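You operate a simulated robot arm through the tools that you are given. There is no shell and no other tool. Be economical: measure what you need, move in short steps, check, and stop when the job is done.

The job below is to be done with a simulated robot arm. You get a single attempt, and the scene is never put back.

Task
Candle the turntable's eggs; move the cracked one to the short white rack.
Fine: all three on the white turntable; into the rack's free cup; lamp off, grey knob back at 1, no egg damaged, the others left in their cups.

The check looks at the end state, three seconds after you hand in, the way a careful person would. Anything else that was tipped, shoved, dropped, spilled or broken makes it a failure.

Robot
A 7-joint arm with a two-finger parallel gripper, fixed in place. Base frame: the origin is at the foot of the arm, x ahead of it, y to its left, z up; the work surface is at about z = 0.805. Readings come in m, degrees, newtons and seconds.
With the tool pointing down near the work surface it reaches from about 0.3 to 0.7 m from the base axis. Its first joint turns from -66.0 to 66.0 degrees. Payload 1.57 kg.
The TCP is the grasp point between the finger pads, 0.03 m short of the fingertips. In the tool frame z runs along the fingers and y along their closing line. Largest opening 0.11 m; finger width 0.024, thickness 0.012; the body of the gripper, 0.048 by 0.112 m, starts 0.078 m behind the TCP.
Orientation is told as [roll, pitch, yaw] about the base's x, y, z axes, in that order, counted from this pose: with the fingers straight down and closing along the base's y, the tool's x points along the base's -x, its y along +y and its z along -z.

Tools
- The arm moves only by the tool play_rows. Its argument "deltas" is a list of rows, each a list of 7 numbers: the closure, from 0 (fully open) to 1 (shut), then the shift along the base's x, y, z in units of 300 mm (1.0 is 300 mm), then the turn, a rotation vector about the base's x, y, z in units of 120 degrees (1.0 is 120 degrees). In form: [[hand, x, y, z, wx, wy, wz], ...]. A call has 1 to 12 rows; each row is the pose to reach, as a shift and turn from the pose commanded when the call began. A call with a number of a shift or a turn outside -1 to 1 is refused whole. A row lasts 0.2 s, in which the tool goes at most 0.05 m and 8.6 degrees; a call with a longer step from one row to the next is refused whole, and so is a gripper value outside its range. Where a pose cannot be reached the arm comes as near as it can. A force on the tool above 40 N (or 10 N above the force at the start of the call, whichever is more), or a blocked arm, ends the call early, and 0.2 s more pass. Each finger travels about 0.108 m/s and halts on what it meets, pressing with about 33 N; the grip force reading is that of the motor and also rises with nothing between the fingers. The clock runs only during rows and for 0.2 s after the last one: add rows that repeat a pose to give the fingers time. It gives the time, the measured TCP pose, the force on the tool (base axes), the opening and the grip force at its end, in the units of the frame above (readings bear some noise).
- Cameras (640 x 400 px; columns grow to the right, rows downward): "scene" is fixed at [0.1671, -0.4091, 1.3974]; the picture's right is [0.65, -0.76, 0.00], its down [-0.51, -0.43, -0.75] and it looks along [0.57, 0.48, -0.67] (base axes); focal length 284 px, centre (320, 200). "wrist" rides on the gripper at [0.07, 0.016, -0.141] in the tool frame; the picture's right is [-0.23, 0.97, 0.00], its down [-0.86, -0.20, -0.48] and it looks along [-0.47, -0.11, 0.88] (tool axes); focal length 222 px, centre (320, 200). There is no depth. A picture from a camera that has moved, and an enlarged one, comes with that camera's place and axes in the base frame and with its lens. The place of the scene camera against the robot may be out by one fixed shift of up to 0.012 m in any direction.
- snapshot(camera): a new picture of that camera. It takes no simulated time.
- zoom(camera, box): a new picture of the part [left, top, right, bottom] of that camera's present view, enlarged. It takes no simulated time.
- close_job(): hands the job in; it is judged then, once.

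Work in short steps. Places have to be worked out from the pictures, the camera data and where the tool is seen: move nearer, look again, correct. Check each grasp and each placing, and mend what went wrong. You have 120 turns and 84 pictures in all, those below and enlarged ones among them. Open the gripper and draw the arm clear of the work before you hand the job in, unless the task says otherwise; then end with one line.

The tools are called after "Call:" by a JSON object that holds its "fn" and its "kwargs". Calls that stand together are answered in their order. play_rows: Moves the arm, as the interface text tells. Its arguments: {"type":"object","properties":{"deltas":{"type":"array","items":{"type":"array","items":{"type":"number"}}}},"required":["deltas"]} The other tools are called the same way: snapshot (camera) takes a picture; zoom (camera, box) takes an enlarged picture of a part of a camera's view; close_job () hands the job in.

At the start:

```text
time_s: 0.0
tcp_pos: [0.446, -0.017, 1.1781]
tcp_rot: [-0.1, 0.0, -0.1]
wrist_force: [-0.4, 0.3, 0.9]
finger_gap: 0.1101
finger_force: 0.1
```

scene: 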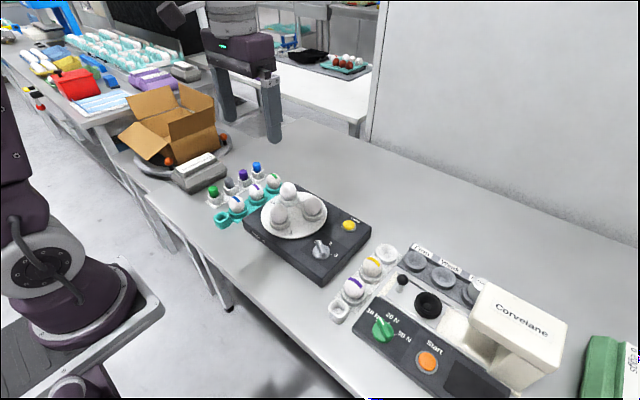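
wrist: 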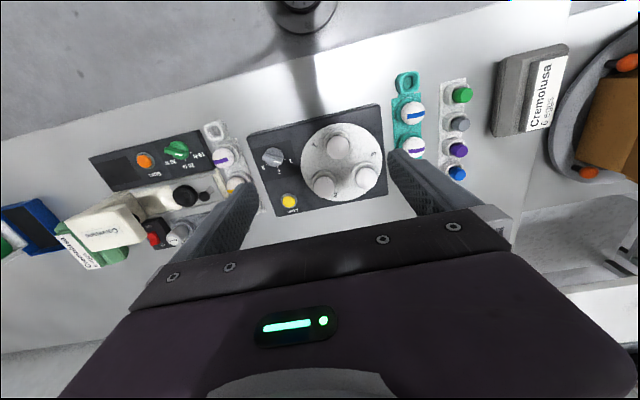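

I'll look closer at the candling device and racks first.

Call:
{"fn": "zoom", "kwargs": {"camera": "scene", "box": [200, 150, 420, 330]}}

Call:
{"fn": "zoom", "kwargs": {"camera": "wrist", "box": [190, 70, 480, 250]}}

```text
2.22 times, centred on (310, 240) of scene
camera zoom: at [0.1671, -0.4091, 1.3974], right [0.65, -0.76, 0.0], down [-0.51, -0.43, -0.75], along [0.57, 0.48, -0.67], focal length 631 px, centre (342, 111)
```

zoom: 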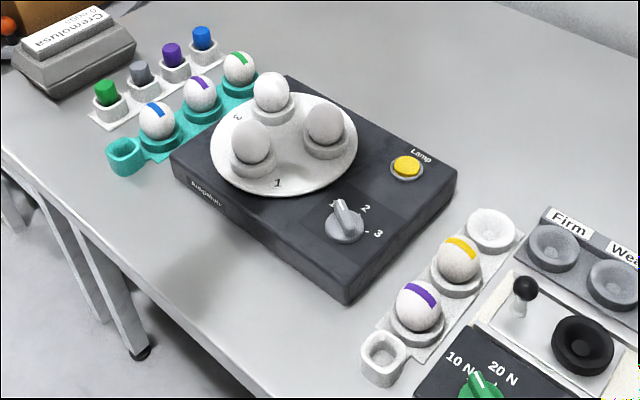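

```text
2.21 times, centred on (335, 160) of wrist
camera zoom: at [0.3746, 0.0017, 1.3199], right [0.23, 0.97, 0.0], down [0.86, -0.2, 0.48], along [0.47, -0.11, -0.88], focal length 490 px, centre (287, 288)
```

zoom: 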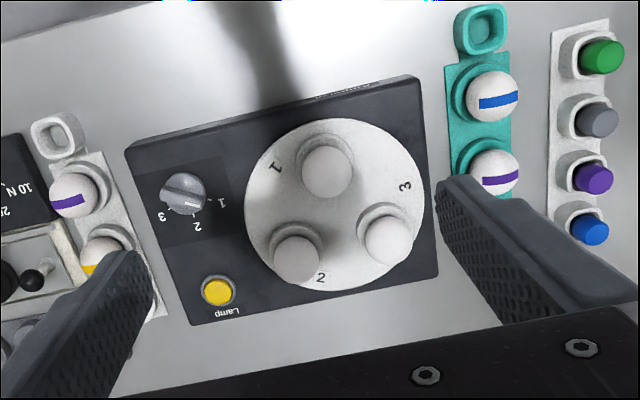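

The turntable sits on a black box with a grey knob (at 1) and a yellow lamp button near (0.61,-0.13). I move closer with the gripper closed to locate them better.

Call:
{"fn": "play_rows", "kwargs": {"deltas": [[1, 0.05, -0.05, -0.1, 0, 0, 0], [1, 0.1, -0.1, -0.2, 0, 0, 0], [1, 0.15, -0.15, -0.3, 0, 0, 0], [1, 0.2, -0.2, -0.4, 0, 0, 0], [1, 0.247, -0.243, -0.493, 0, 0, 0], [1, 0.247, -0.243, -0.493, 0, 0, 0]]}}

Call:
{"fn": "snapshot", "kwargs": {"camera": "wrist"}}

Call:
{"fn": "snapshot", "kwargs": {"camera": "scene"}}

```text
time_s: 1.4
tcp_pos: [0.5195, -0.0884, 1.031]
tcp_rot: [0.0, 0.0, 0.1]
wrist_force: [0.0, -0.6, 0.3]
finger_gap: 0.0
finger_force: 21.0
```

```text
79 pictures are left
camera wrist: at [0.4478, -0.0712, 1.1724], right [0.23, 0.97, 0.0], down [0.85, -0.2, 0.48], along [0.47, -0.11, -0.88], focal length 222 px, centre (320, 200)
```

wrist: 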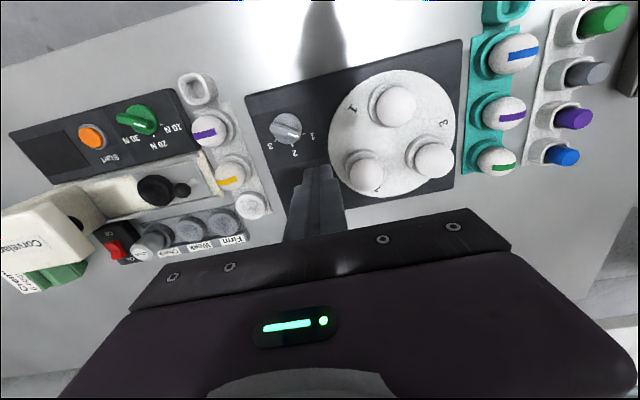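

```text
78 pictures are left
```

scene: 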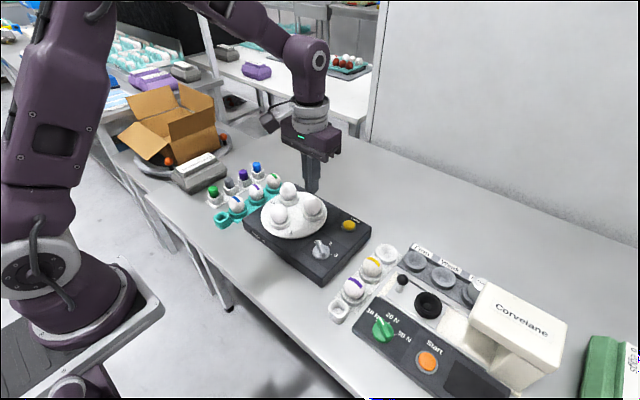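

Triangulating gives the knob at ≈(0.496,-0.130) and the button at ≈(0.613,-0.133), top about z 0.845. I move above the button.

Call:
{"fn": "play_rows", "kwargs": {"deltas": [[1, 0.14, -0.07, 0, 0, 0, 0], [1, 0.28, -0.14, 0, 0, 0, 0], [1, 0.31, -0.144, -0.12, 0, 0, 0], [1, 0.31, -0.144, -0.25, 0, 0, 0], [1, 0.31, -0.144, -0.4, 0, 0, 0], [1, 0.31, -0.144, -0.4, 0, 0, 0]]}}

Call:
{"fn": "zoom", "kwargs": {"camera": "scene", "box": [240, 130, 440, 255]}}

Call:
{"fn": "snapshot", "kwargs": {"camera": "wrist"}}

```text
time_s: 2.8
tcp_pos: [0.6095, -0.1327, 0.9095]
tcp_rot: [0.0, 0.1, -0.1]
wrist_force: [0.4, -0.8, 0.3]
finger_gap: 0.0
finger_force: 21.5
```

```text
3.20 times, centred on (340, 192) of scene
camera zoom: at [0.1671, -0.4091, 1.3974], right [0.65, -0.76, 0.0], down [-0.51, -0.43, -0.75], along [0.57, 0.48, -0.67], focal length 908 px, centre (256, 224)
```

zoom: 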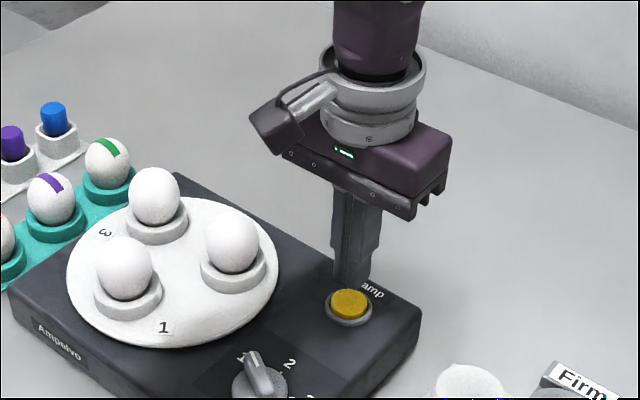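

```text
76 pictures are left
camera wrist: at [0.5394, -0.1154, 1.0513], right [0.23, 0.97, 0.0], down [0.86, -0.2, 0.48], along [0.47, -0.11, -0.88], focal length 222 px, centre (320, 200)
```

wrist: 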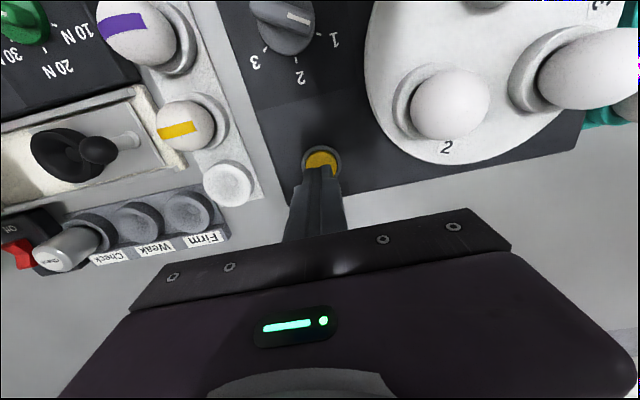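

The fingertips are right over the button. I lower toward contact.

Call:
{"fn": "play_rows", "kwargs": {"deltas": [[1, 0.005, 0, -0.06, 0, 0, 0], [1, 0.005, 0, -0.1, 0, 0, 0], [1, 0.005, 0, -0.11, 0, 0, 0], [1, 0.005, 0, -0.12, 0, 0, 0], [1, 0.005, 0, -0.13, 0, 0, 0]]}}

Call:
{"fn": "zoom", "kwargs": {"camera": "scene", "box": [240, 130, 440, 255]}}

```text
time_s: 4.0
tcp_pos: [0.6159, -0.1336, 0.8786]
tcp_rot: [-0.3, -0.6, 0.2]
wrist_force: [-17.8, 11.5, 111.5]
finger_gap: 0.0001
finger_force: 21.2
stopped in row 5: the force on the tool passed its limit (the readings are from after the stop); the commanded pose is now the measured one
```

```text
3.20 times, centred on (340, 192) of scene
camera zoom: at [0.166, -0.4088, 1.3976], right [0.65, -0.76, 0.0], down [-0.51, -0.43, -0.75], along [0.57, 0.48, -0.67], focal length 908 px, centre (256, 224)
```

zoom: 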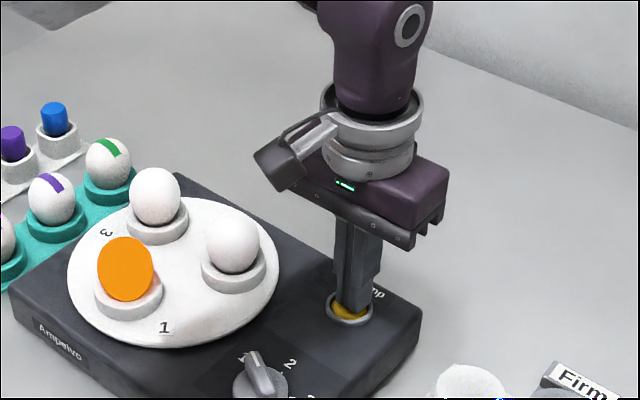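

Egg 1 glows: the lamp is on with the knob at 1. I raise clear and check whether it stays lit.

Call:
{"fn": "play_rows", "kwargs": {"deltas": [[1, 0, 0, 0.05, 0, 0, 0], [1, 0, 0, 0.15, 0, 0, 0], [1, 0, 0, 0.25, 0, 0, 0], [1, -0.1, 0, 0.33, 0, 0, 0]]}}

Call:
{"fn": "zoom", "kwargs": {"camera": "scene", "box": [240, 170, 370, 251]}}

Call:
{"fn": "snapshot", "kwargs": {"camera": "wrist"}}

```text
time_s: 5.0
tcp_pos: [0.5856, -0.1325, 0.9719]
tcp_rot: [-0.1, -0.1, 0.1]
wrist_force: [0.2, 0.4, 1.1]
finger_gap: 0.0
finger_force: 21.1
```

```text
4.92 times, centred on (305, 210) of scene
camera zoom: at [0.1671, -0.4091, 1.3974], right [0.65, -0.76, 0.0], down [-0.51, -0.43, -0.75], along [0.57, 0.48, -0.67], focal length 1398 px, centre (394, 148)
```

zoom: 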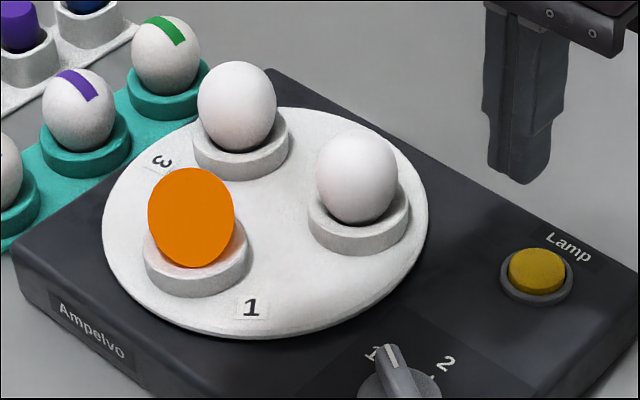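

```text
73 pictures are left
camera wrist: at [0.5145, -0.1147, 1.1136], right [0.23, 0.97, 0.0], down [0.85, -0.2, 0.48], along [0.47, -0.11, -0.88], focal length 222 px, centre (320, 200)
```

wrist: 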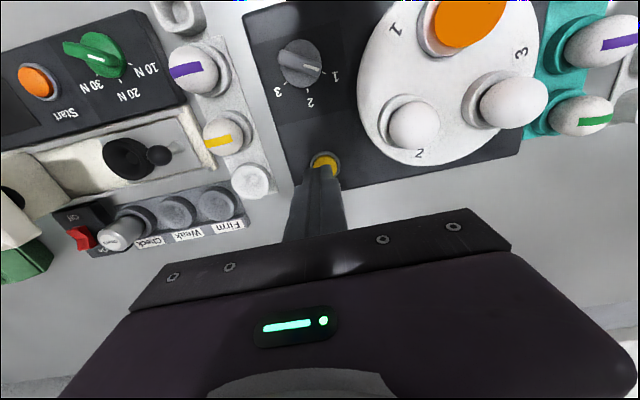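

The lamp latches on. I check egg 1's other side with the wrist camera.

Call:
{"fn": "zoom", "kwargs": {"camera": "wrist", "box": [400, 0, 560, 100]}}

Call:
{"fn": "zoom", "kwargs": {"camera": "scene", "box": [262, 200, 294, 230]}}

```text
4.00 times, centred on (480, 50) of wrist
camera zoom: at [0.5145, -0.1147, 1.1136], right [0.23, 0.97, 0.0], down [0.85, -0.2, 0.48], along [0.47, -0.11, -0.88], focal length 888 px, centre (-320, 800)
```

zoom: 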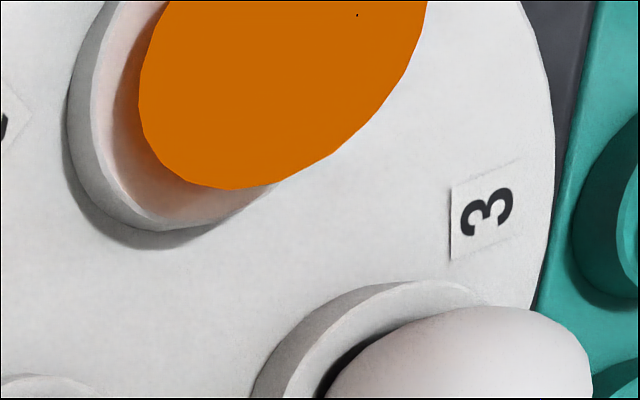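

```text
13.33 times, centred on (278, 215) of scene
camera zoom: at [0.1671, -0.4091, 1.3974], right [0.65, -0.76, 0.0], down [-0.51, -0.43, -0.75], along [0.57, 0.48, -0.67], focal length 3785 px, centre (880, 0)
```

zoom: 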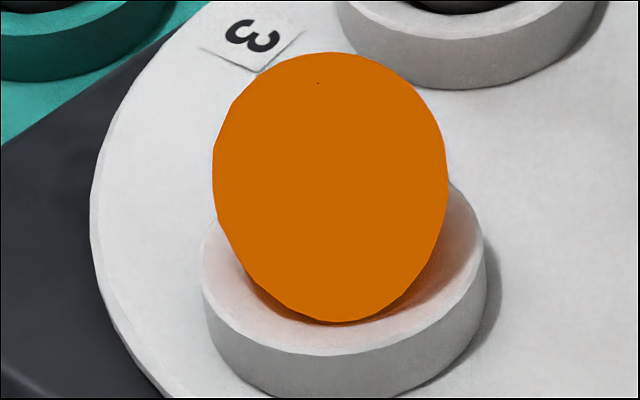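

A tiny dark dot at the top of egg 1 may hint at something on its far side. I move the wrist camera to view it from behind/left, passing at a safe height.

Call:
{"fn": "play_rows", "kwargs": {"deltas": [[1, 0, 0, 0.13, 0, 0, 0], [1, -0.08, 0.13, 0.13, 0, 0, 0], [1, -0.16, 0.26, 0.13, 0, 0, 0], [1, -0.24, 0.39, 0.13, 0, 0, 0], [1, -0.32, 0.52, 0.13, 0, 0, 0], [1, -0.4, 0.64, 0.1, 0, 0, 0], [1, -0.45, 0.72, 0.03, 0, 0, 0], [1, -0.45, 0.72, 0.03, 0, 0, 0]]}}

Call:
{"fn": "zoom", "kwargs": {"camera": "wrist", "box": [190, 150, 350, 250]}}

```text
time_s: 6.8
tcp_pos: [0.4467, 0.082, 0.9844]
tcp_rot: [-0.1, -0.1, 0.1]
wrist_force: [-0.8, 0.8, 0.2]
finger_gap: 0.0
finger_force: 21.6
```

```text
4.00 times, centred on (270, 200) of wrist
camera zoom: at [0.3769, 0.1002, 1.1251], right [0.23, 0.97, 0.0], down [0.85, -0.2, 0.48], along [0.47, -0.11, -0.88], focal length 888 px, centre (520, 200)
```

zoom: 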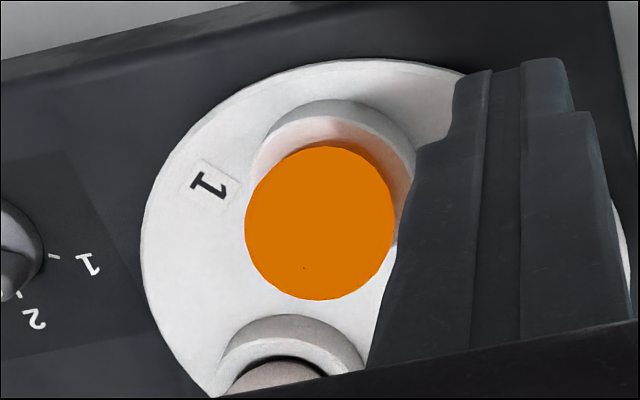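

Egg 1 shows no crack from three sides. Now I go above the knob to see its fin and angle marks.

Call:
{"fn": "play_rows", "kwargs": {"deltas": [[1, 0, 0, 0.1, 0, 0, 0], [1, 0.04, -0.14, 0.1, 0, 0, 0], [1, 0.08, -0.28, 0.1, 0, 0, 0], [1, 0.12, -0.42, 0.1, 0, 0, 0], [1, 0.17, -0.57, 0.1, 0, 0, 0], [1, 0.233, -0.71, 0.06, 0, 0, 0], [1, 0.233, -0.71, 0.06, 0, 0, 0]]}}

Call:
{"fn": "zoom", "kwargs": {"camera": "wrist", "box": [260, 80, 380, 155]}}

Call:
{"fn": "zoom", "kwargs": {"camera": "scene", "box": [295, 225, 345, 265]}}

```text
time_s: 8.4
tcp_pos: [0.5193, -0.1284, 1.0003]
tcp_rot: [-0.2, 0.0, 0.0]
wrist_force: [0.2, -0.2, 0.4]
finger_gap: 0.0
finger_force: 21.1
```

```text
5.33 times, centred on (320, 118) of wrist
camera zoom: at [0.4479, -0.1107, 1.142], right [0.23, 0.97, 0.0], down [0.85, -0.2, 0.48], along [0.47, -0.11, -0.88], focal length 1185 px, centre (320, 640)
```

zoom: 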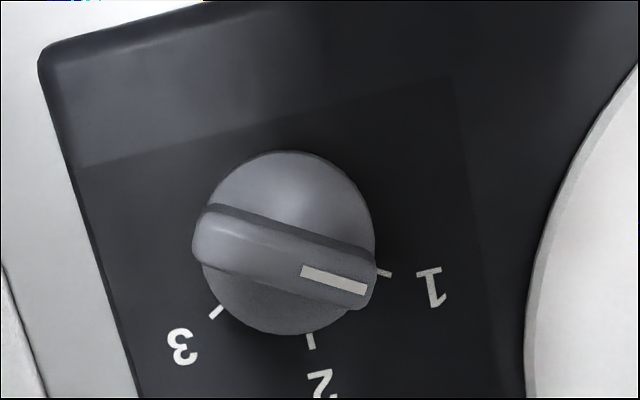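

```text
10.00 times, centred on (320, 245) of scene
camera zoom: at [0.1671, -0.4092, 1.3974], right [0.65, -0.76, 0.0], down [-0.51, -0.43, -0.75], along [0.57, 0.48, -0.67], focal length 2839 px, centre (320, -250)
```

zoom: 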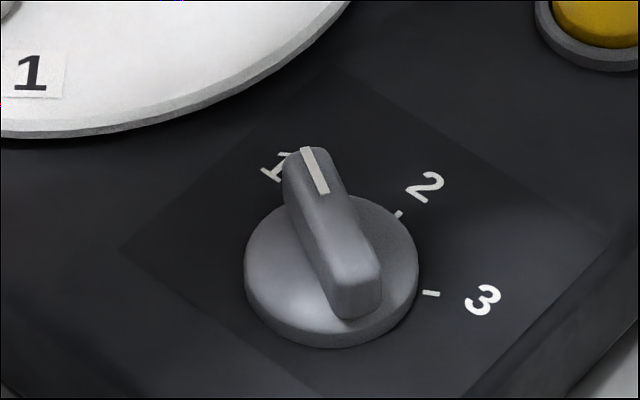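

The fin points at mark 1 (≈61° from +x), marks are 60° apart, and the knob centre is ≈(0.500,-0.131). I yaw the tool +61° so the fingers straddle the fin, partly open, and descend to just above.

Call:
{"fn": "play_rows", "kwargs": {"deltas": [[0.7, -0.01, -0.002, -0.03, 0, 0, 0.065], [0.7, -0.02, -0.004, -0.06, 0, 0, 0.13], [0.7, -0.03, -0.006, -0.09, 0, 0, 0.195], [0.7, -0.04, -0.008, -0.12, 0, 0, 0.26], [0.7, -0.05, -0.009, -0.15, 0, 0, 0.325], [0.7, -0.064, -0.009, -0.18, 0, 0, 0.39], [0.7, -0.064, -0.009, -0.22, 0, 0, 0.455], [0.7, -0.064, -0.009, -0.26, 0, 0, 0.508], [0.7, -0.064, -0.009, -0.28, 0, 0, 0.508]]}}

Call:
{"fn": "snapshot", "kwargs": {"camera": "wrist"}}

Call:
{"fn": "zoom", "kwargs": {"camera": "scene", "box": [260, 170, 380, 265]}}

```text
time_s: 10.4
tcp_pos: [0.5002, -0.1325, 0.9163]
tcp_rot: [-0.2, -0.1, 61.1]
wrist_force: [-0.5, 0.1, -0.5]
finger_gap: 0.0329
finger_force: 0.1
```

```text
67 pictures are left
camera wrist: at [0.4501, -0.1847, 1.0576], right [-0.74, 0.67, 0.0], down [0.59, 0.65, 0.48], along [0.32, 0.36, -0.88], focal length 222 px, centre (320, 200)
```

wrist: 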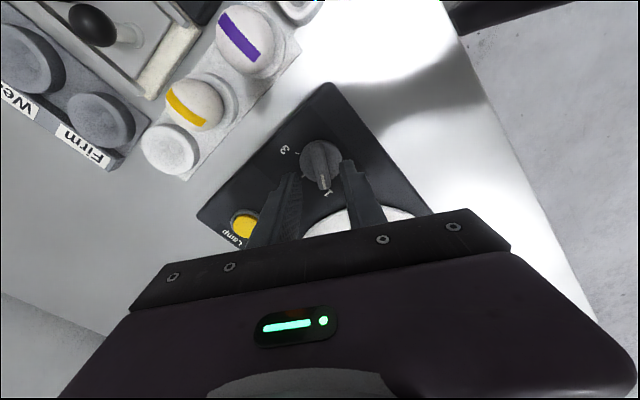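

```text
4.21 times, centred on (320, 218) of scene
camera zoom: at [0.1671, -0.4091, 1.3974], right [0.65, -0.76, 0.0], down [-0.51, -0.43, -0.75], along [0.57, 0.48, -0.67], focal length 1195 px, centre (320, 126)
```

zoom: 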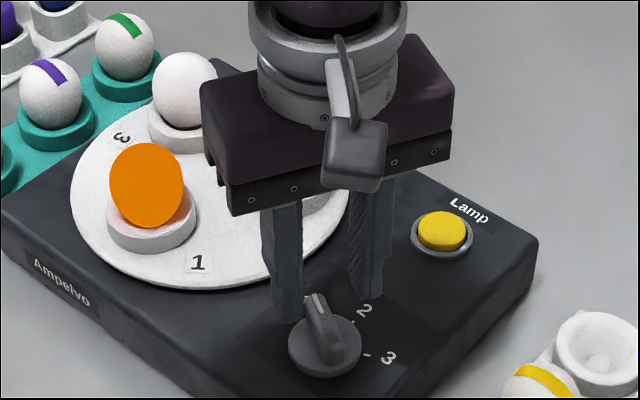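

Fingers straddle the fin symmetrically. I descend ~32 mm and close.

Call:
{"fn": "play_rows", "kwargs": {"deltas": [[0.7, 0, 0, -0.05, 0, 0, 0], [0.7, 0, 0.002, -0.09, 0, 0, 0], [0.7, 0, 0.002, -0.11, 0, 0, 0], [0.8, 0, 0.002, -0.11, 0, 0, 0], [1, 0, 0.002, -0.11, 0, 0, 0], [1, 0, 0.002, -0.11, 0, 0, 0]]}}

Call:
{"fn": "zoom", "kwargs": {"camera": "scene", "box": [260, 170, 380, 265]}}

```text
time_s: 11.8
tcp_pos: [0.4988, -0.1318, 0.8831]
tcp_rot: [0.0, -0.1, 61.0]
wrist_force: [-5.8, 4.5, 7.1]
finger_gap: 0.0125
finger_force: 29.5
```

```text
4.21 times, centred on (320, 218) of scene
camera zoom: at [0.1668, -0.409, 1.3974], right [0.65, -0.76, 0.0], down [-0.51, -0.43, -0.75], along [0.57, 0.48, -0.67], focal length 1195 px, centre (320, 126)
```

zoom: 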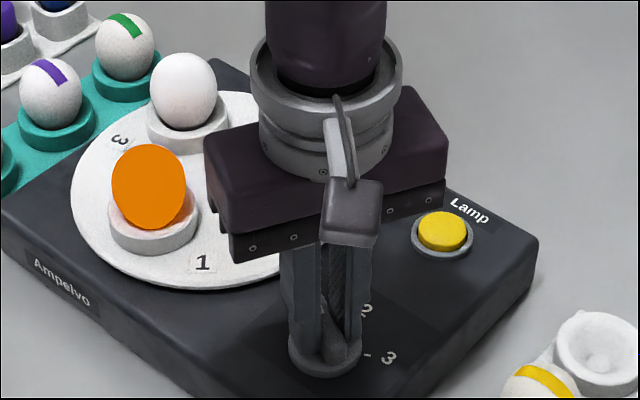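

Fin gripped (12.5 mm). I turn −60° toward mark 2.

Call:
{"fn": "play_rows", "kwargs": {"deltas": [[1, 0, 0, 0, 0, 0, -0.06], [1, 0, 0, 0, 0, 0, -0.12], [1, 0, 0, 0, 0, 0, -0.18], [1, 0, 0, 0, 0, 0, -0.24], [1, 0, 0, 0, 0, 0, -0.3], [1, 0, 0, 0, 0, 0, -0.36], [1, 0, 0, 0, 0, 0, -0.42], [1, 0, 0, 0, 0, 0, -0.47], [1, 0, 0, 0, 0, 0, -0.505], [1, 0, 0, 0, 0, 0, -0.505]]}}

Call:
{"fn": "zoom", "kwargs": {"camera": "scene", "box": [240, 160, 380, 265]}}

```text
time_s: 14.0
tcp_pos: [0.5001, -0.132, 0.8839]
tcp_rot: [-0.1, 0.0, 0.3]
wrist_force: [-5.8, 1.8, -25.1]
finger_gap: 0.0124
finger_force: 29.8
```

```text
3.81 times, centred on (310, 212) of scene
camera zoom: at [0.1674, -0.4092, 1.3973], right [0.65, -0.76, 0.0], down [-0.51, -0.43, -0.75], along [0.57, 0.48, -0.67], focal length 1082 px, centre (358, 152)
```

zoom: 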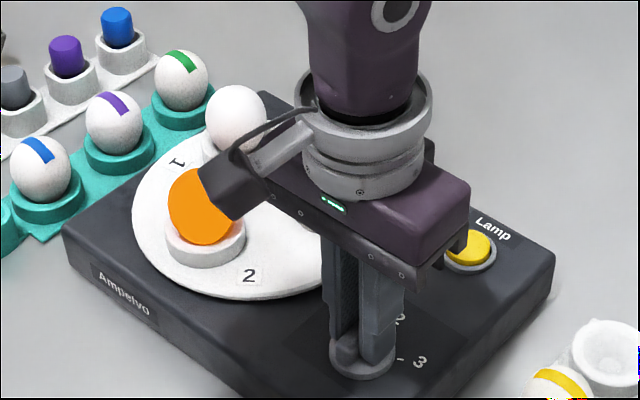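

The turntable itself rotated and egg 2 is now lit at the station. I look at it from the wrist and closer from the scene.

Call:
{"fn": "zoom", "kwargs": {"camera": "wrist", "box": [440, 60, 640, 200]}}

Call:
{"fn": "zoom", "kwargs": {"camera": "scene", "box": [265, 190, 305, 220]}}

```text
2.86 times, centred on (540, 130) of wrist
camera zoom: at [0.4285, -0.1147, 1.0249], right [0.22, 0.97, 0.0], down [0.86, -0.19, 0.48], along [0.47, -0.11, -0.88], focal length 635 px, centre (-309, 400)
```

zoom: 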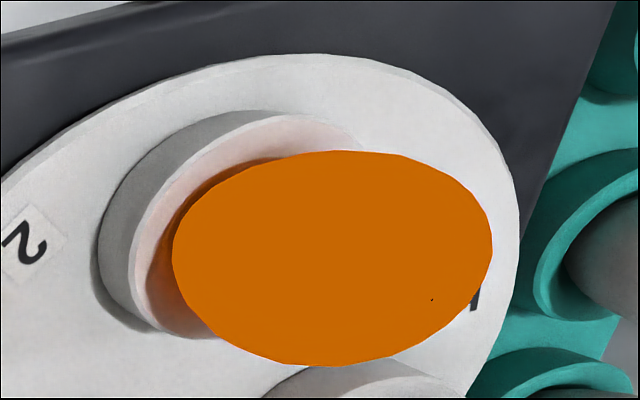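

```text
13.33 times, centred on (285, 205) of scene
camera zoom: at [0.1674, -0.4092, 1.3973], right [0.65, -0.76, 0.0], down [-0.51, -0.43, -0.75], along [0.57, 0.48, -0.67], focal length 3785 px, centre (787, 133)
```

zoom: 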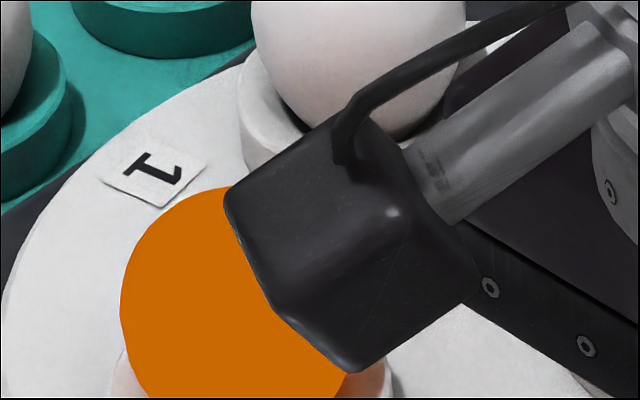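

Egg 2 also looks clean so far (same dot at the pole, so the dot is meaningless). I turn on to mark 3.

Call:
{"fn": "play_rows", "kwargs": {"deltas": [[1, 0, 0, 0, 0, 0, -0.06], [1, 0, 0, 0, 0, 0, -0.12], [1, 0, 0, 0, 0, 0, -0.18], [1, 0, 0, 0, 0, 0, -0.24], [1, 0, 0, 0, 0, 0, -0.3], [1, 0, 0, 0, 0, 0, -0.36], [1, 0, 0, 0, 0, 0, -0.42], [1, 0, 0, 0, 0, 0, -0.47], [1, 0, 0, 0, 0, 0, -0.505], [1, 0, 0, 0, 0, 0, -0.505]]}}

Call:
{"fn": "zoom", "kwargs": {"camera": "scene", "box": [240, 160, 380, 265]}}

Call:
{"fn": "snapshot", "kwargs": {"camera": "wrist"}}

```text
time_s: 16.2
tcp_pos: [0.4997, -0.1326, 0.8838]
tcp_rot: [-0.1, 0.0, -60.3]
wrist_force: [-15.8, -3.7, -1.0]
finger_gap: 0.0124
finger_force: 29.3
```

```text
3.81 times, centred on (310, 212) of scene
camera zoom: at [0.1667, -0.4092, 1.3974], right [0.65, -0.76, 0.0], down [-0.51, -0.43, -0.75], along [0.57, 0.48, -0.67], focal length 1082 px, centre (358, 152)
```

zoom: 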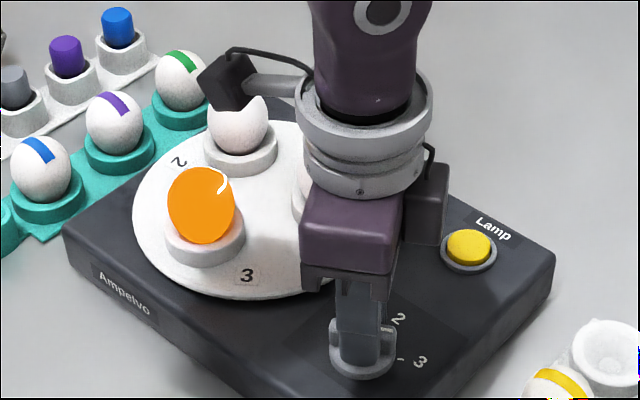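

```text
60 pictures are left
camera wrist: at [0.4779, -0.0622, 1.025], right [0.96, 0.28, 0.0], down [0.25, -0.84, 0.48], along [0.14, -0.46, -0.88], focal length 222 px, centre (320, 200)
```

wrist: 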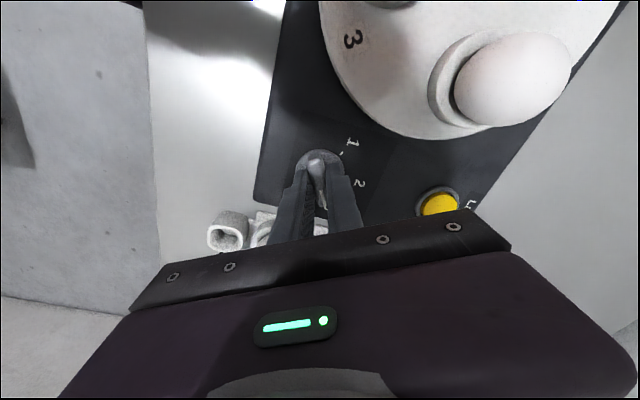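

Egg 3 shows a pale line. I zoom to confirm it is a crack.

Call:
{"fn": "zoom", "kwargs": {"camera": "scene", "box": [266, 195, 306, 230]}}

```text
11.43 times, centred on (286, 212) of scene
camera zoom: at [0.1667, -0.4092, 1.3974], right [0.65, -0.76, 0.0], down [-0.51, -0.43, -0.75], along [0.57, 0.48, -0.67], focal length 3244 px, centre (709, 57)
```

zoom: 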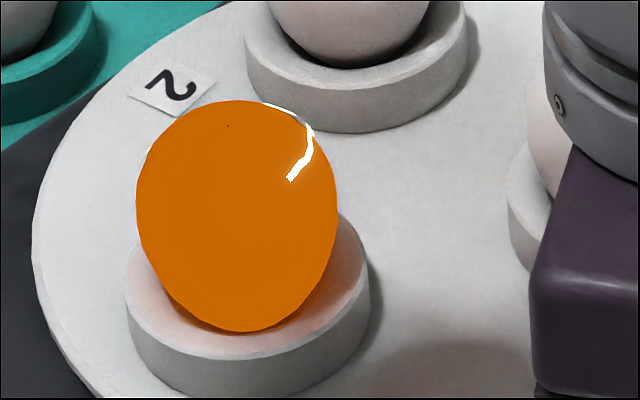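

Egg 3 is the cracked one. I turn the knob back from 3 to 1, in two stages.

Call:
{"fn": "play_rows", "kwargs": {"deltas": [[1, 0, 0, 0, 0, 0, 0.06], [1, 0, 0, 0, 0, 0, 0.12], [1, 0, 0, 0, 0, 0, 0.18], [1, 0, 0, 0, 0, 0, 0.24], [1, 0, 0, 0, 0, 0, 0.3], [1, 0, 0, 0, 0, 0, 0.36], [1, 0, 0, 0, 0, 0, 0.42], [1, 0, 0, 0, 0, 0, 0.47], [1, 0, 0, 0, 0, 0, 0.505], [1, 0, 0, 0, 0, 0, 0.505]]}}

Call:
{"fn": "play_rows", "kwargs": {"deltas": [[1, 0, 0, 0, 0, 0, 0.06], [1, 0, 0, 0, 0, 0, 0.12], [1, 0, 0, 0, 0, 0, 0.18], [1, 0, 0, 0, 0, 0, 0.24], [1, 0, 0, 0, 0, 0, 0.3], [1, 0, 0, 0, 0, 0, 0.36], [1, 0, 0, 0, 0, 0, 0.42], [1, 0, 0, 0, 0, 0, 0.47], [1, 0, 0, 0, 0, 0, 0.507], [1, 0, 0, 0, 0, 0, 0.507]]}}

Call:
{"fn": "zoom", "kwargs": {"camera": "scene", "box": [240, 160, 380, 265]}}

```text
time_s: 18.4
tcp_pos: [0.499, -0.1318, 0.8833]
tcp_rot: [-0.1, -0.1, 0.5]
wrist_force: [-9.8, -5.0, 9.8]
finger_gap: 0.0121
finger_force: 29.3
```

```text
time_s: 20.6
tcp_pos: [0.4987, -0.1316, 0.883]
tcp_rot: [-0.1, 0.0, 61.3]
wrist_force: [-10.1, -3.5, 10.4]
finger_gap: 0.0122
finger_force: 29.5
```

```text
3.81 times, centred on (310, 212) of scene
camera zoom: at [0.1667, -0.4092, 1.3974], right [0.65, -0.76, 0.0], down [-0.51, -0.43, -0.75], along [0.57, 0.48, -0.67], focal length 1082 px, centre (358, 152)
```

zoom: 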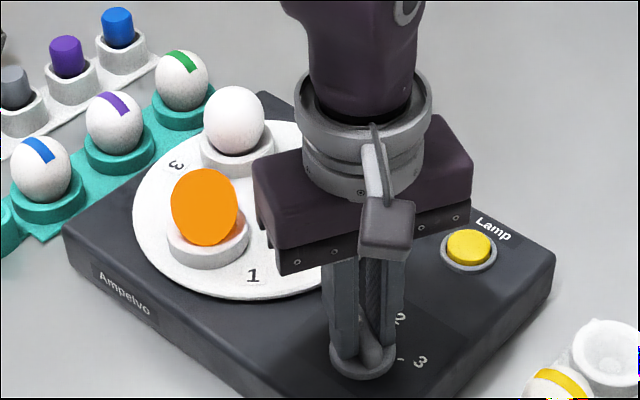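

Knob is back at 1 with egg 1 at the station. I release and lift straight up.

Call:
{"fn": "play_rows", "kwargs": {"deltas": [[0.8, 0, 0, 0, 0, 0, 0], [0.7, 0, 0, 0, 0, 0, 0], [0.7, 0, 0, 0, 0, 0, 0], [0.7, 0, 0, 0.06, 0, 0, 0], [0.7, 0, 0, 0.16, 0, 0, 0], [0.7, 0, 0, 0.26, 0, 0, 0], [1, 0, 0, 0.33, 0, 0, -0.06], [1, 0.04, 0, 0.33, 0, 0, -0.12], [1, 0.08, 0, 0.33, 0, 0, -0.18], [1, 0.12, 0, 0.33, 0, 0, -0.24], [1, 0.16, 0, 0.33, 0, 0, -0.3]]}}

Call:
{"fn": "play_rows", "kwargs": {"deltas": [[1, 0.05, 0, 0, 0, 0, -0.06], [1, 0.1, 0, 0, 0, 0, -0.12], [1, 0.15, 0, 0, 0, 0, -0.18], [1, 0.2, -0.005, 0, 0, 0, -0.21], [1, 0.225, -0.005, -0.1, 0, 0, -0.21], [1, 0.225, -0.005, -0.2, 0, 0, -0.21], [1, 0.225, -0.005, -0.25, 0, 0, -0.21], [1, 0.225, -0.005, -0.25, 0, 0, -0.21]]}}

Call:
{"fn": "zoom", "kwargs": {"camera": "scene", "box": [240, 160, 380, 265]}}

Call:
{"fn": "snapshot", "kwargs": {"camera": "wrist"}}

```text
time_s: 23.0
tcp_pos: [0.5489, -0.1333, 0.9829]
tcp_rot: [-0.1, -0.2, 25.0]
wrist_force: [-0.3, -0.5, -0.4]
finger_gap: 0.0
finger_force: 21.3
```

```text
time_s: 24.8
tcp_pos: [0.6143, -0.1326, 0.9067]
tcp_rot: [-0.2, -0.1, 0.0]
wrist_force: [0.6, 0.2, -0.5]
finger_gap: 0.0002
finger_force: 21.7
```

```text
3.81 times, centred on (310, 212) of scene
camera zoom: at [0.1671, -0.4091, 1.3974], right [0.65, -0.76, 0.0], down [-0.51, -0.43, -0.75], along [0.57, 0.48, -0.67], focal length 1082 px, centre (358, 152)
```

zoom: 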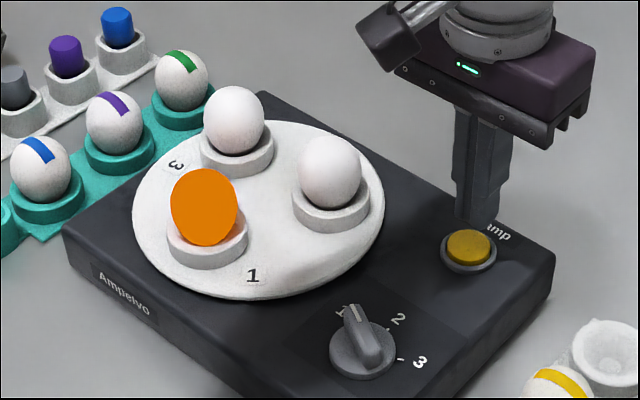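

```text
56 pictures are left
camera wrist: at [0.544, -0.1157, 1.0481], right [0.23, 0.97, 0.0], down [0.85, -0.2, 0.48], along [0.47, -0.11, -0.88], focal length 222 px, centre (320, 200)
```

wrist: 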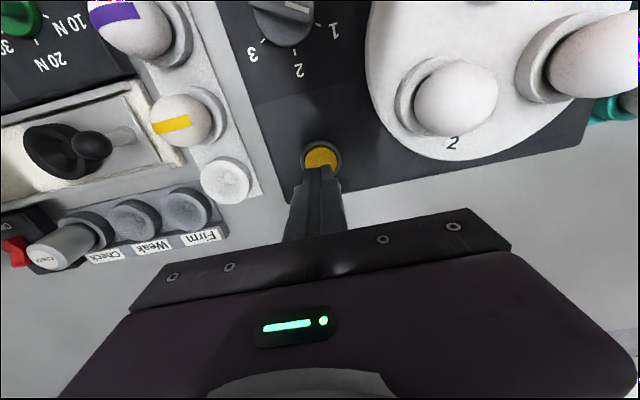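

Knob reads 1. I press the button again with smaller steps.

Call:
{"fn": "play_rows", "kwargs": {"deltas": [[1, 0, 0, -0.06, 0, 0, 0], [1, 0, 0, -0.08, 0, 0, 0], [1, 0, 0, -0.085, 0, 0, 0], [1, 0, 0, -0.09, 0, 0, 0], [1, 0, 0, -0.095, 0, 0, 0]]}}

Call:
{"fn": "zoom", "kwargs": {"camera": "scene", "box": [240, 160, 380, 265]}}

```text
time_s: 26.0
tcp_pos: [0.6151, -0.1336, 0.8794]
tcp_rot: [-0.1, -0.2, 0.1]
wrist_force: [-2.2, -2.0, 12.7]
finger_gap: 0.0
finger_force: 21.0
```

```text
3.81 times, centred on (310, 212) of scene
camera zoom: at [0.1668, -0.4091, 1.3974], right [0.65, -0.76, 0.0], down [-0.51, -0.43, -0.75], along [0.57, 0.48, -0.67], focal length 1082 px, centre (358, 152)
```

zoom: 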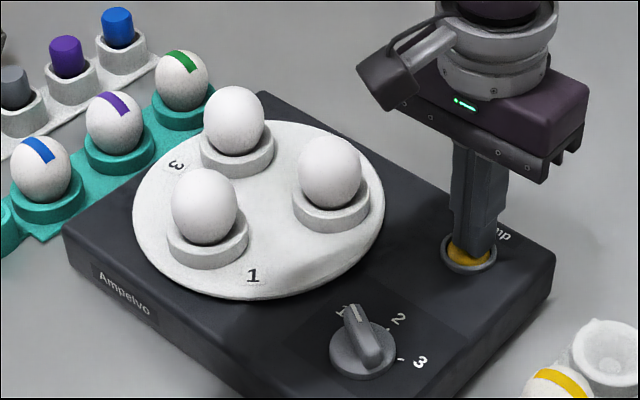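

Lamp is off and the button did its job. By the labels, egg 3 is the rear one (+y). I lift and move above it for a close look.

Call:
{"fn": "play_rows", "kwargs": {"deltas": [[1, 0, 0, 0.1, 0, 0, 0], [1, 0, 0, 0.24, 0, 0, 0], [1, 0, 0, 0.38, 0, 0, 0], [1, -0.01, 0.14, 0.4, 0, 0, 0], [1, -0.02, 0.28, 0.4, 0, 0, 0], [1, -0.03, 0.42, 0.4, 0, 0, 0], [1, -0.04, 0.58, 0.38, 0, 0, 0], [1, -0.04, 0.58, 0.38, 0, 0, 0]]}}

Call:
{"fn": "snapshot", "kwargs": {"camera": "wrist"}}

Call:
{"fn": "zoom", "kwargs": {"camera": "scene", "box": [330, 235, 430, 325]}}

```text
time_s: 27.8
tcp_pos: [0.6042, 0.0414, 0.9914]
tcp_rot: [-0.2, 0.0, 0.0]
wrist_force: [0.1, 0.0, 0.0]
finger_gap: 0.0004
finger_force: 21.3
```

```text
54 pictures are left
camera wrist: at [0.533, 0.0581, 1.133], right [0.23, 0.97, 0.0], down [0.85, -0.2, 0.48], along [0.47, -0.11, -0.88], focal length 222 px, centre (320, 200)
```

wrist: 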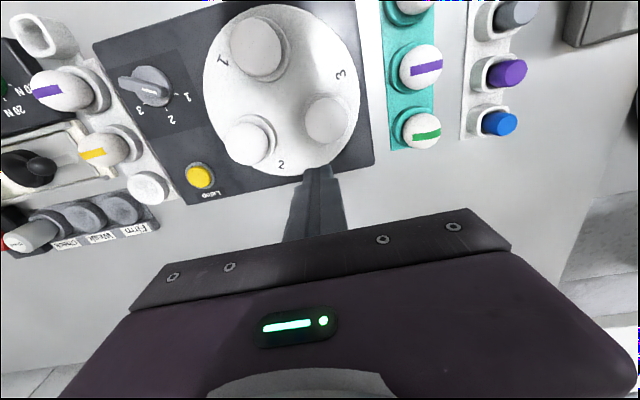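

```text
4.44 times, centred on (380, 280) of scene
camera zoom: at [0.1671, -0.4091, 1.3974], right [0.65, -0.76, 0.0], down [-0.51, -0.43, -0.75], along [0.57, 0.48, -0.67], focal length 1262 px, centre (53, -156)
```

zoom: 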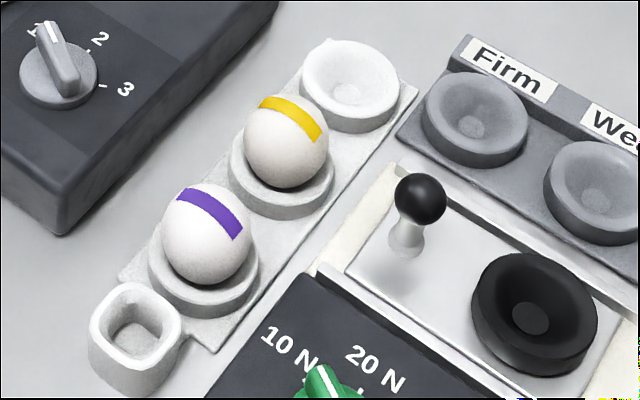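

Triangulated egg 3 centre ≈(0.574, 0.0565, 0.882), about 45 mm wide, with cup rim near z 0.860. I open to ~70 mm, centre above it, and check before descending.

Call:
{"fn": "play_rows", "kwargs": {"deltas": [[0.36, -0.05, 0.025, 0, 0, 0, 0], [0.36, -0.1, 0.05, 0, 0, 0, 0], [0.36, -0.1, 0.05, 0, 0, 0, 0], [0.36, -0.1, 0.05, -0.06, 0, 0, 0], [0.36, -0.1, 0.05, -0.12, 0, 0, 0], [0.36, -0.1, 0.05, -0.12, 0, 0, 0]]}}

Call:
{"fn": "snapshot", "kwargs": {"camera": "wrist"}}

Call:
{"fn": "zoom", "kwargs": {"camera": "scene", "box": [240, 140, 360, 245]}}

```text
time_s: 29.2
tcp_pos: [0.5729, 0.0554, 0.9553]
tcp_rot: [-0.1, -0.1, 0.0]
wrist_force: [-0.3, -0.3, 0.5]
finger_gap: 0.0701
finger_force: 0.0
```

```text
52 pictures are left
camera wrist: at [0.5017, 0.0733, 1.0979], right [0.23, 0.97, 0.0], down [0.85, -0.2, 0.48], along [0.47, -0.11, -0.88], focal length 222 px, centre (320, 200)
```

wrist: 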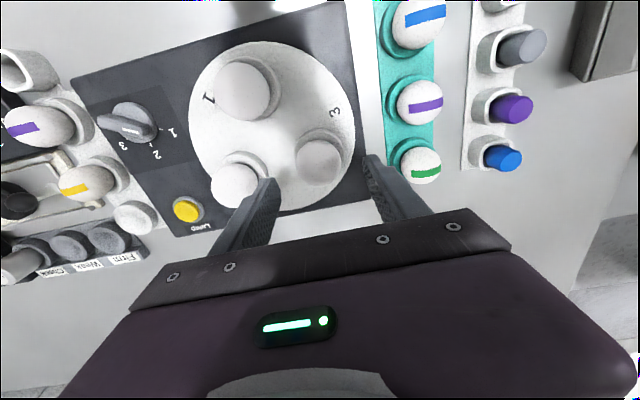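

```text
3.81 times, centred on (300, 192) of scene
camera zoom: at [0.1671, -0.4091, 1.3974], right [0.65, -0.76, 0.0], down [-0.51, -0.43, -0.75], along [0.57, 0.48, -0.67], focal length 1082 px, centre (396, 229)
```

zoom: 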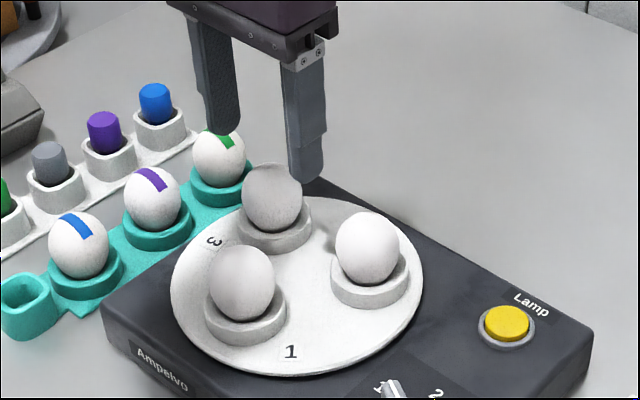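

Alignment is good. I descend so the tips are just above the cup rim (TCP ≈0.893).

Call:
{"fn": "play_rows", "kwargs": {"deltas": [[0.36, 0.002, 0.003, -0.06, 0, 0, 0], [0.36, 0.002, 0.003, -0.12, 0, 0, 0], [0.36, 0.002, 0.003, -0.17, 0, 0, 0], [0.36, 0.002, 0.003, -0.207, 0, 0, 0], [0.36, 0.002, 0.003, -0.207, 0, 0, 0]]}}

Call:
{"fn": "zoom", "kwargs": {"camera": "scene", "box": [255, 150, 345, 220]}}

Call:
{"fn": "snapshot", "kwargs": {"camera": "wrist"}}

```text
time_s: 30.2
tcp_pos: [0.574, 0.0558, 0.9003]
tcp_rot: [-0.1, -0.4, -0.1]
wrist_force: [-4.5, 1.0, 12.7]
finger_gap: 0.0696
finger_force: 0.1
stopped in row 5: the force on the tool passed its limit (the readings are from after the stop); the commanded pose is now the measured one
```

```text
5.71 times, centred on (300, 185) of scene
camera zoom: at [0.1668, -0.4091, 1.3974], right [0.65, -0.76, 0.0], down [-0.51, -0.43, -0.75], along [0.57, 0.48, -0.67], focal length 1622 px, centre (434, 286)
```

zoom: 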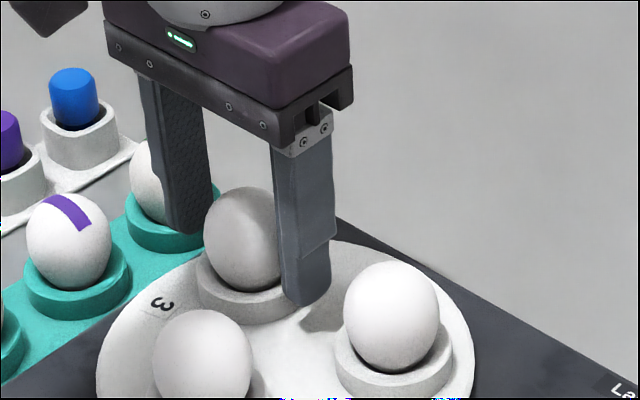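

```text
49 pictures are left
camera wrist: at [0.5031, 0.0744, 1.0416], right [0.23, 0.97, 0.0], down [0.85, -0.2, 0.48], along [0.47, -0.11, -0.87], focal length 222 px, centre (320, 200)
```

wrist: 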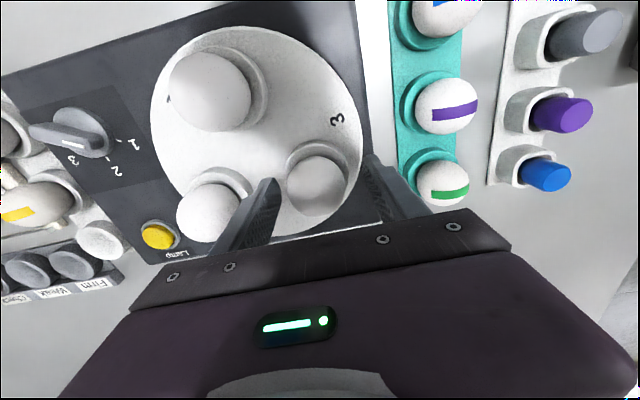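

The descent was stopped by contact at tip height ≈0.870, higher than expected. I look closely at both tips before doing anything else.

Call:
{"fn": "zoom", "kwargs": {"camera": "scene", "box": [275, 170, 325, 210]}}

Call:
{"fn": "zoom", "kwargs": {"camera": "wrist", "box": [220, 110, 460, 250]}}

```text
10.00 times, centred on (300, 190) of scene
camera zoom: at [0.1668, -0.4091, 1.3974], right [0.65, -0.76, 0.0], down [-0.51, -0.43, -0.75], along [0.57, 0.48, -0.67], focal length 2839 px, centre (520, 300)
```

zoom: 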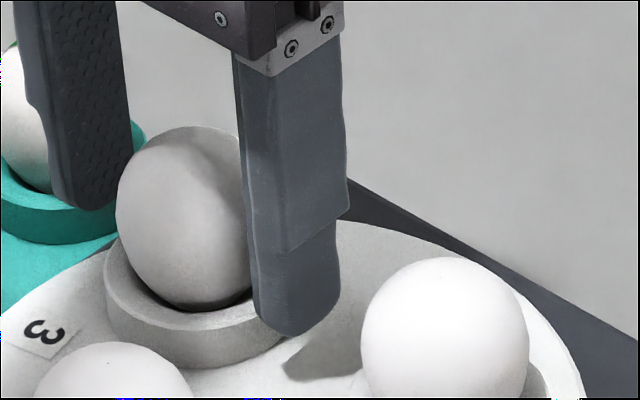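

```text
2.67 times, centred on (340, 180) of wrist
camera zoom: at [0.5031, 0.0744, 1.0416], right [0.23, 0.97, 0.0], down [0.85, -0.2, 0.48], along [0.47, -0.11, -0.87], focal length 592 px, centre (267, 253)
```

zoom: 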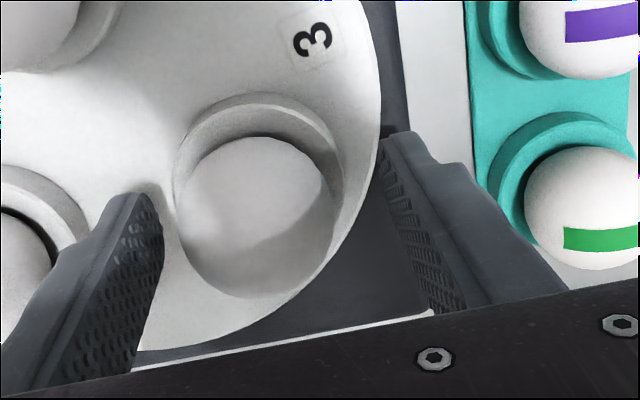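

Neither tip visibly touches the egg; likely the -y tip is brushing the cup/table edge. I raise 3 mm and close gradually, watching the grip force.

Call:
{"fn": "play_rows", "kwargs": {"deltas": [[0.36, 0, 0, 0.01, 0, 0, 0], [0.44, 0, 0.002, 0.01, 0, 0, 0], [0.5, 0, 0.002, 0.01, 0, 0, 0], [0.54, 0, 0.002, 0.01, 0, 0, 0], [0.56, 0, 0.002, 0.01, 0, 0, 0], [0.56, 0, 0.002, 0.01, 0, 0, 0]]}}

Call:
{"fn": "zoom", "kwargs": {"camera": "scene", "box": [275, 170, 325, 210]}}

Call:
{"fn": "zoom", "kwargs": {"camera": "wrist", "box": [220, 110, 460, 250]}}

```text
time_s: 31.6
tcp_pos: [0.5751, 0.0578, 0.902]
tcp_rot: [-0.1, -0.3, -0.1]
wrist_force: [-0.3, -0.5, -0.6]
finger_gap: 0.0492
finger_force: 0.2
```

```text
10.00 times, centred on (300, 190) of scene
camera zoom: at [0.1671, -0.4092, 1.3973], right [0.65, -0.76, 0.0], down [-0.51, -0.43, -0.75], along [0.57, 0.48, -0.67], focal length 2839 px, centre (520, 300)
```

zoom: 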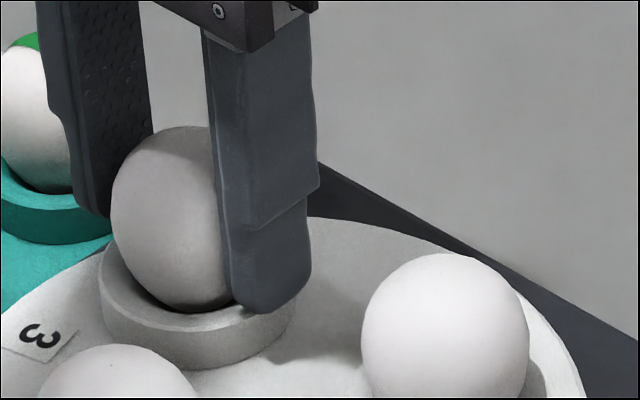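

```text
2.67 times, centred on (340, 180) of wrist
camera zoom: at [0.5032, 0.0748, 1.0437], right [0.23, 0.97, 0.0], down [0.85, -0.2, 0.48], along [0.47, -0.11, -0.88], focal length 592 px, centre (267, 253)
```

zoom: 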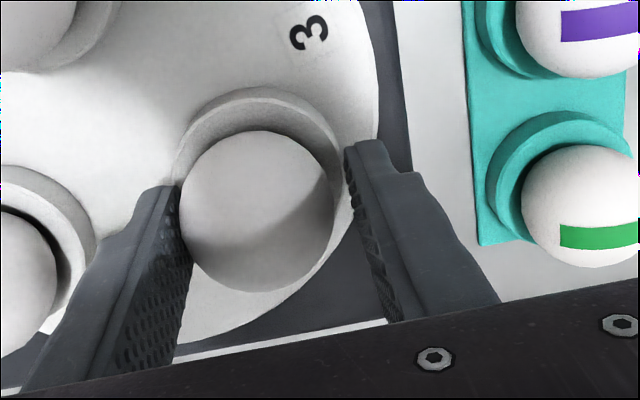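

Fingers straddle the egg, tips just above the rim. I close further in ~0.5 mm steps with a 1 mm shift toward -y.

Call:
{"fn": "play_rows", "kwargs": {"deltas": [[0.57, 0, -0.003, 0, 0, 0, 0], [0.575, 0, -0.003, 0, 0, 0, 0], [0.58, 0, -0.003, 0, 0, 0, 0], [0.585, 0, -0.003, 0, 0, 0, 0], [0.585, 0, -0.003, 0, 0, 0, 0]]}}

Call:
{"fn": "zoom", "kwargs": {"camera": "wrist", "box": [220, 110, 460, 250]}}

```text
time_s: 32.8
tcp_pos: [0.5725, 0.0564, 0.9018]
tcp_rot: [-0.1, -0.2, -0.1]
wrist_force: [-0.7, -0.9, -0.2]
finger_gap: 0.0464
finger_force: 0.3
```

```text
2.67 times, centred on (340, 180) of wrist
camera zoom: at [0.5028, 0.0739, 1.0437], right [0.23, 0.97, 0.0], down [0.85, -0.2, 0.48], along [0.47, -0.11, -0.88], focal length 592 px, centre (267, 253)
```

zoom: 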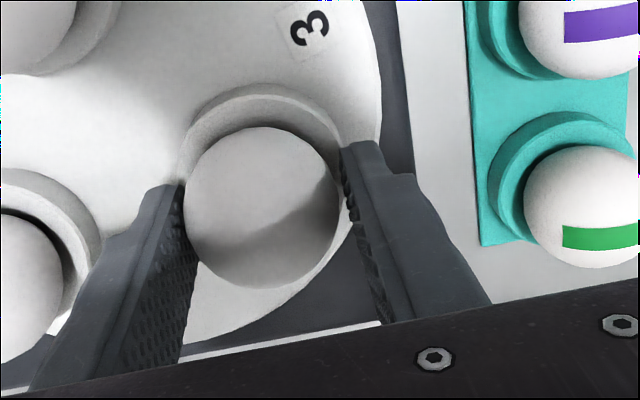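

Almost touching. Continue with small closure steps.

Call:
{"fn": "play_rows", "kwargs": {"deltas": [[0.59, 0, 0, 0, 0, 0, 0], [0.595, 0, 0, 0, 0, 0, 0], [0.6, 0, 0, 0, 0, 0, 0], [0.6, 0, 0, 0, 0, 0, 0], [0.6, 0, 0, 0, 0, 0, 0]]}}

```text
time_s: 34.0
tcp_pos: [0.5747, 0.0553, 0.9033]
tcp_rot: [-0.2, -0.3, -0.2]
wrist_force: [0.4, -1.0, 0.5]
finger_gap: 0.045
finger_force: 0.4
```

Call:
{"fn": "play_rows", "kwargs": {"deltas": [[0.605, 0, 0, 0, 0, 0, 0], [0.61, 0, 0, 0, 0, 0, 0], [0.615, 0, 0, 0, 0, 0, 0], [0.62, 0, 0, 0, 0, 0, 0], [0.62, 0, 0, 0, 0, 0, 0]]}}

Call:
{"fn": "zoom", "kwargs": {"camera": "wrist", "box": [220, 110, 460, 250]}}

```text
time_s: 35.2
tcp_pos: [0.5744, 0.0556, 0.902]
tcp_rot: [0.0, -0.3, -0.1]
wrist_force: [-1.0, -3.1, 1.3]
finger_gap: 0.0434
finger_force: 8.8
```

```text
2.67 times, centred on (340, 180) of wrist
camera zoom: at [0.5027, 0.0738, 1.0437], right [0.23, 0.97, 0.0], down [0.85, -0.2, 0.48], along [0.47, -0.11, -0.88], focal length 592 px, centre (267, 253)
```

zoom: 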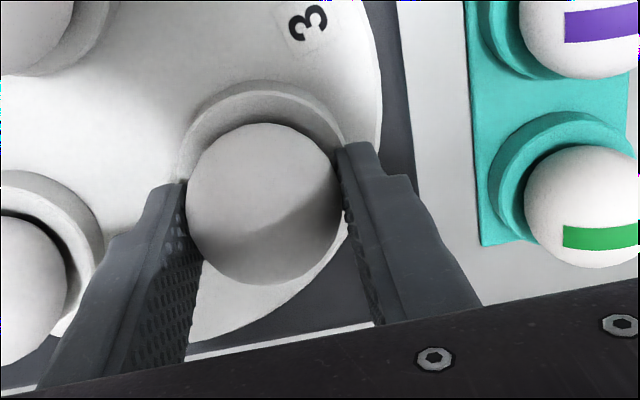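

Contact: gap 43.4 mm, 8.8 N – a gentle grip, ample for a ~60 g egg. I lift slowly.

Call:
{"fn": "play_rows", "kwargs": {"deltas": [[0.62, 0, 0, 0.01, 0, 0, 0], [0.62, 0, 0, 0.03, 0, 0, 0], [0.62, 0, 0, 0.06, 0, 0, 0], [0.62, 0, 0, 0.1, 0, 0, 0], [0.62, 0, 0, 0.1, 0, 0, 0]]}}

Call:
{"fn": "zoom", "kwargs": {"camera": "scene", "box": [260, 140, 340, 205]}}

```text
time_s: 36.4
tcp_pos: [0.5733, 0.0551, 0.933]
tcp_rot: [0.0, -0.3, -0.1]
wrist_force: [0.3, 0.7, 0.2]
finger_gap: 0.0434
finger_force: 9.5
```

```text
6.15 times, centred on (300, 172) of scene
camera zoom: at [0.1671, -0.4091, 1.3974], right [0.65, -0.76, 0.0], down [-0.51, -0.43, -0.75], along [0.57, 0.48, -0.67], focal length 1747 px, centre (443, 369)
```

zoom: 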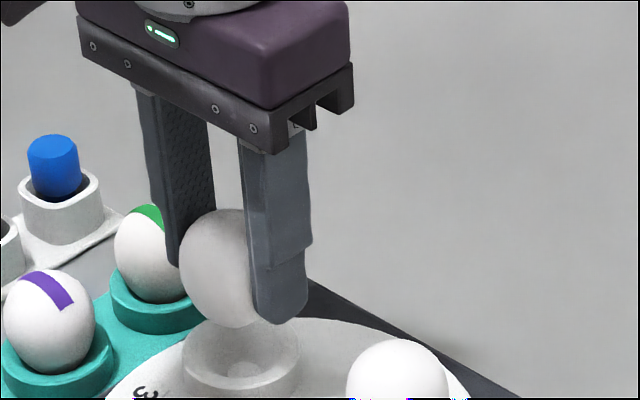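

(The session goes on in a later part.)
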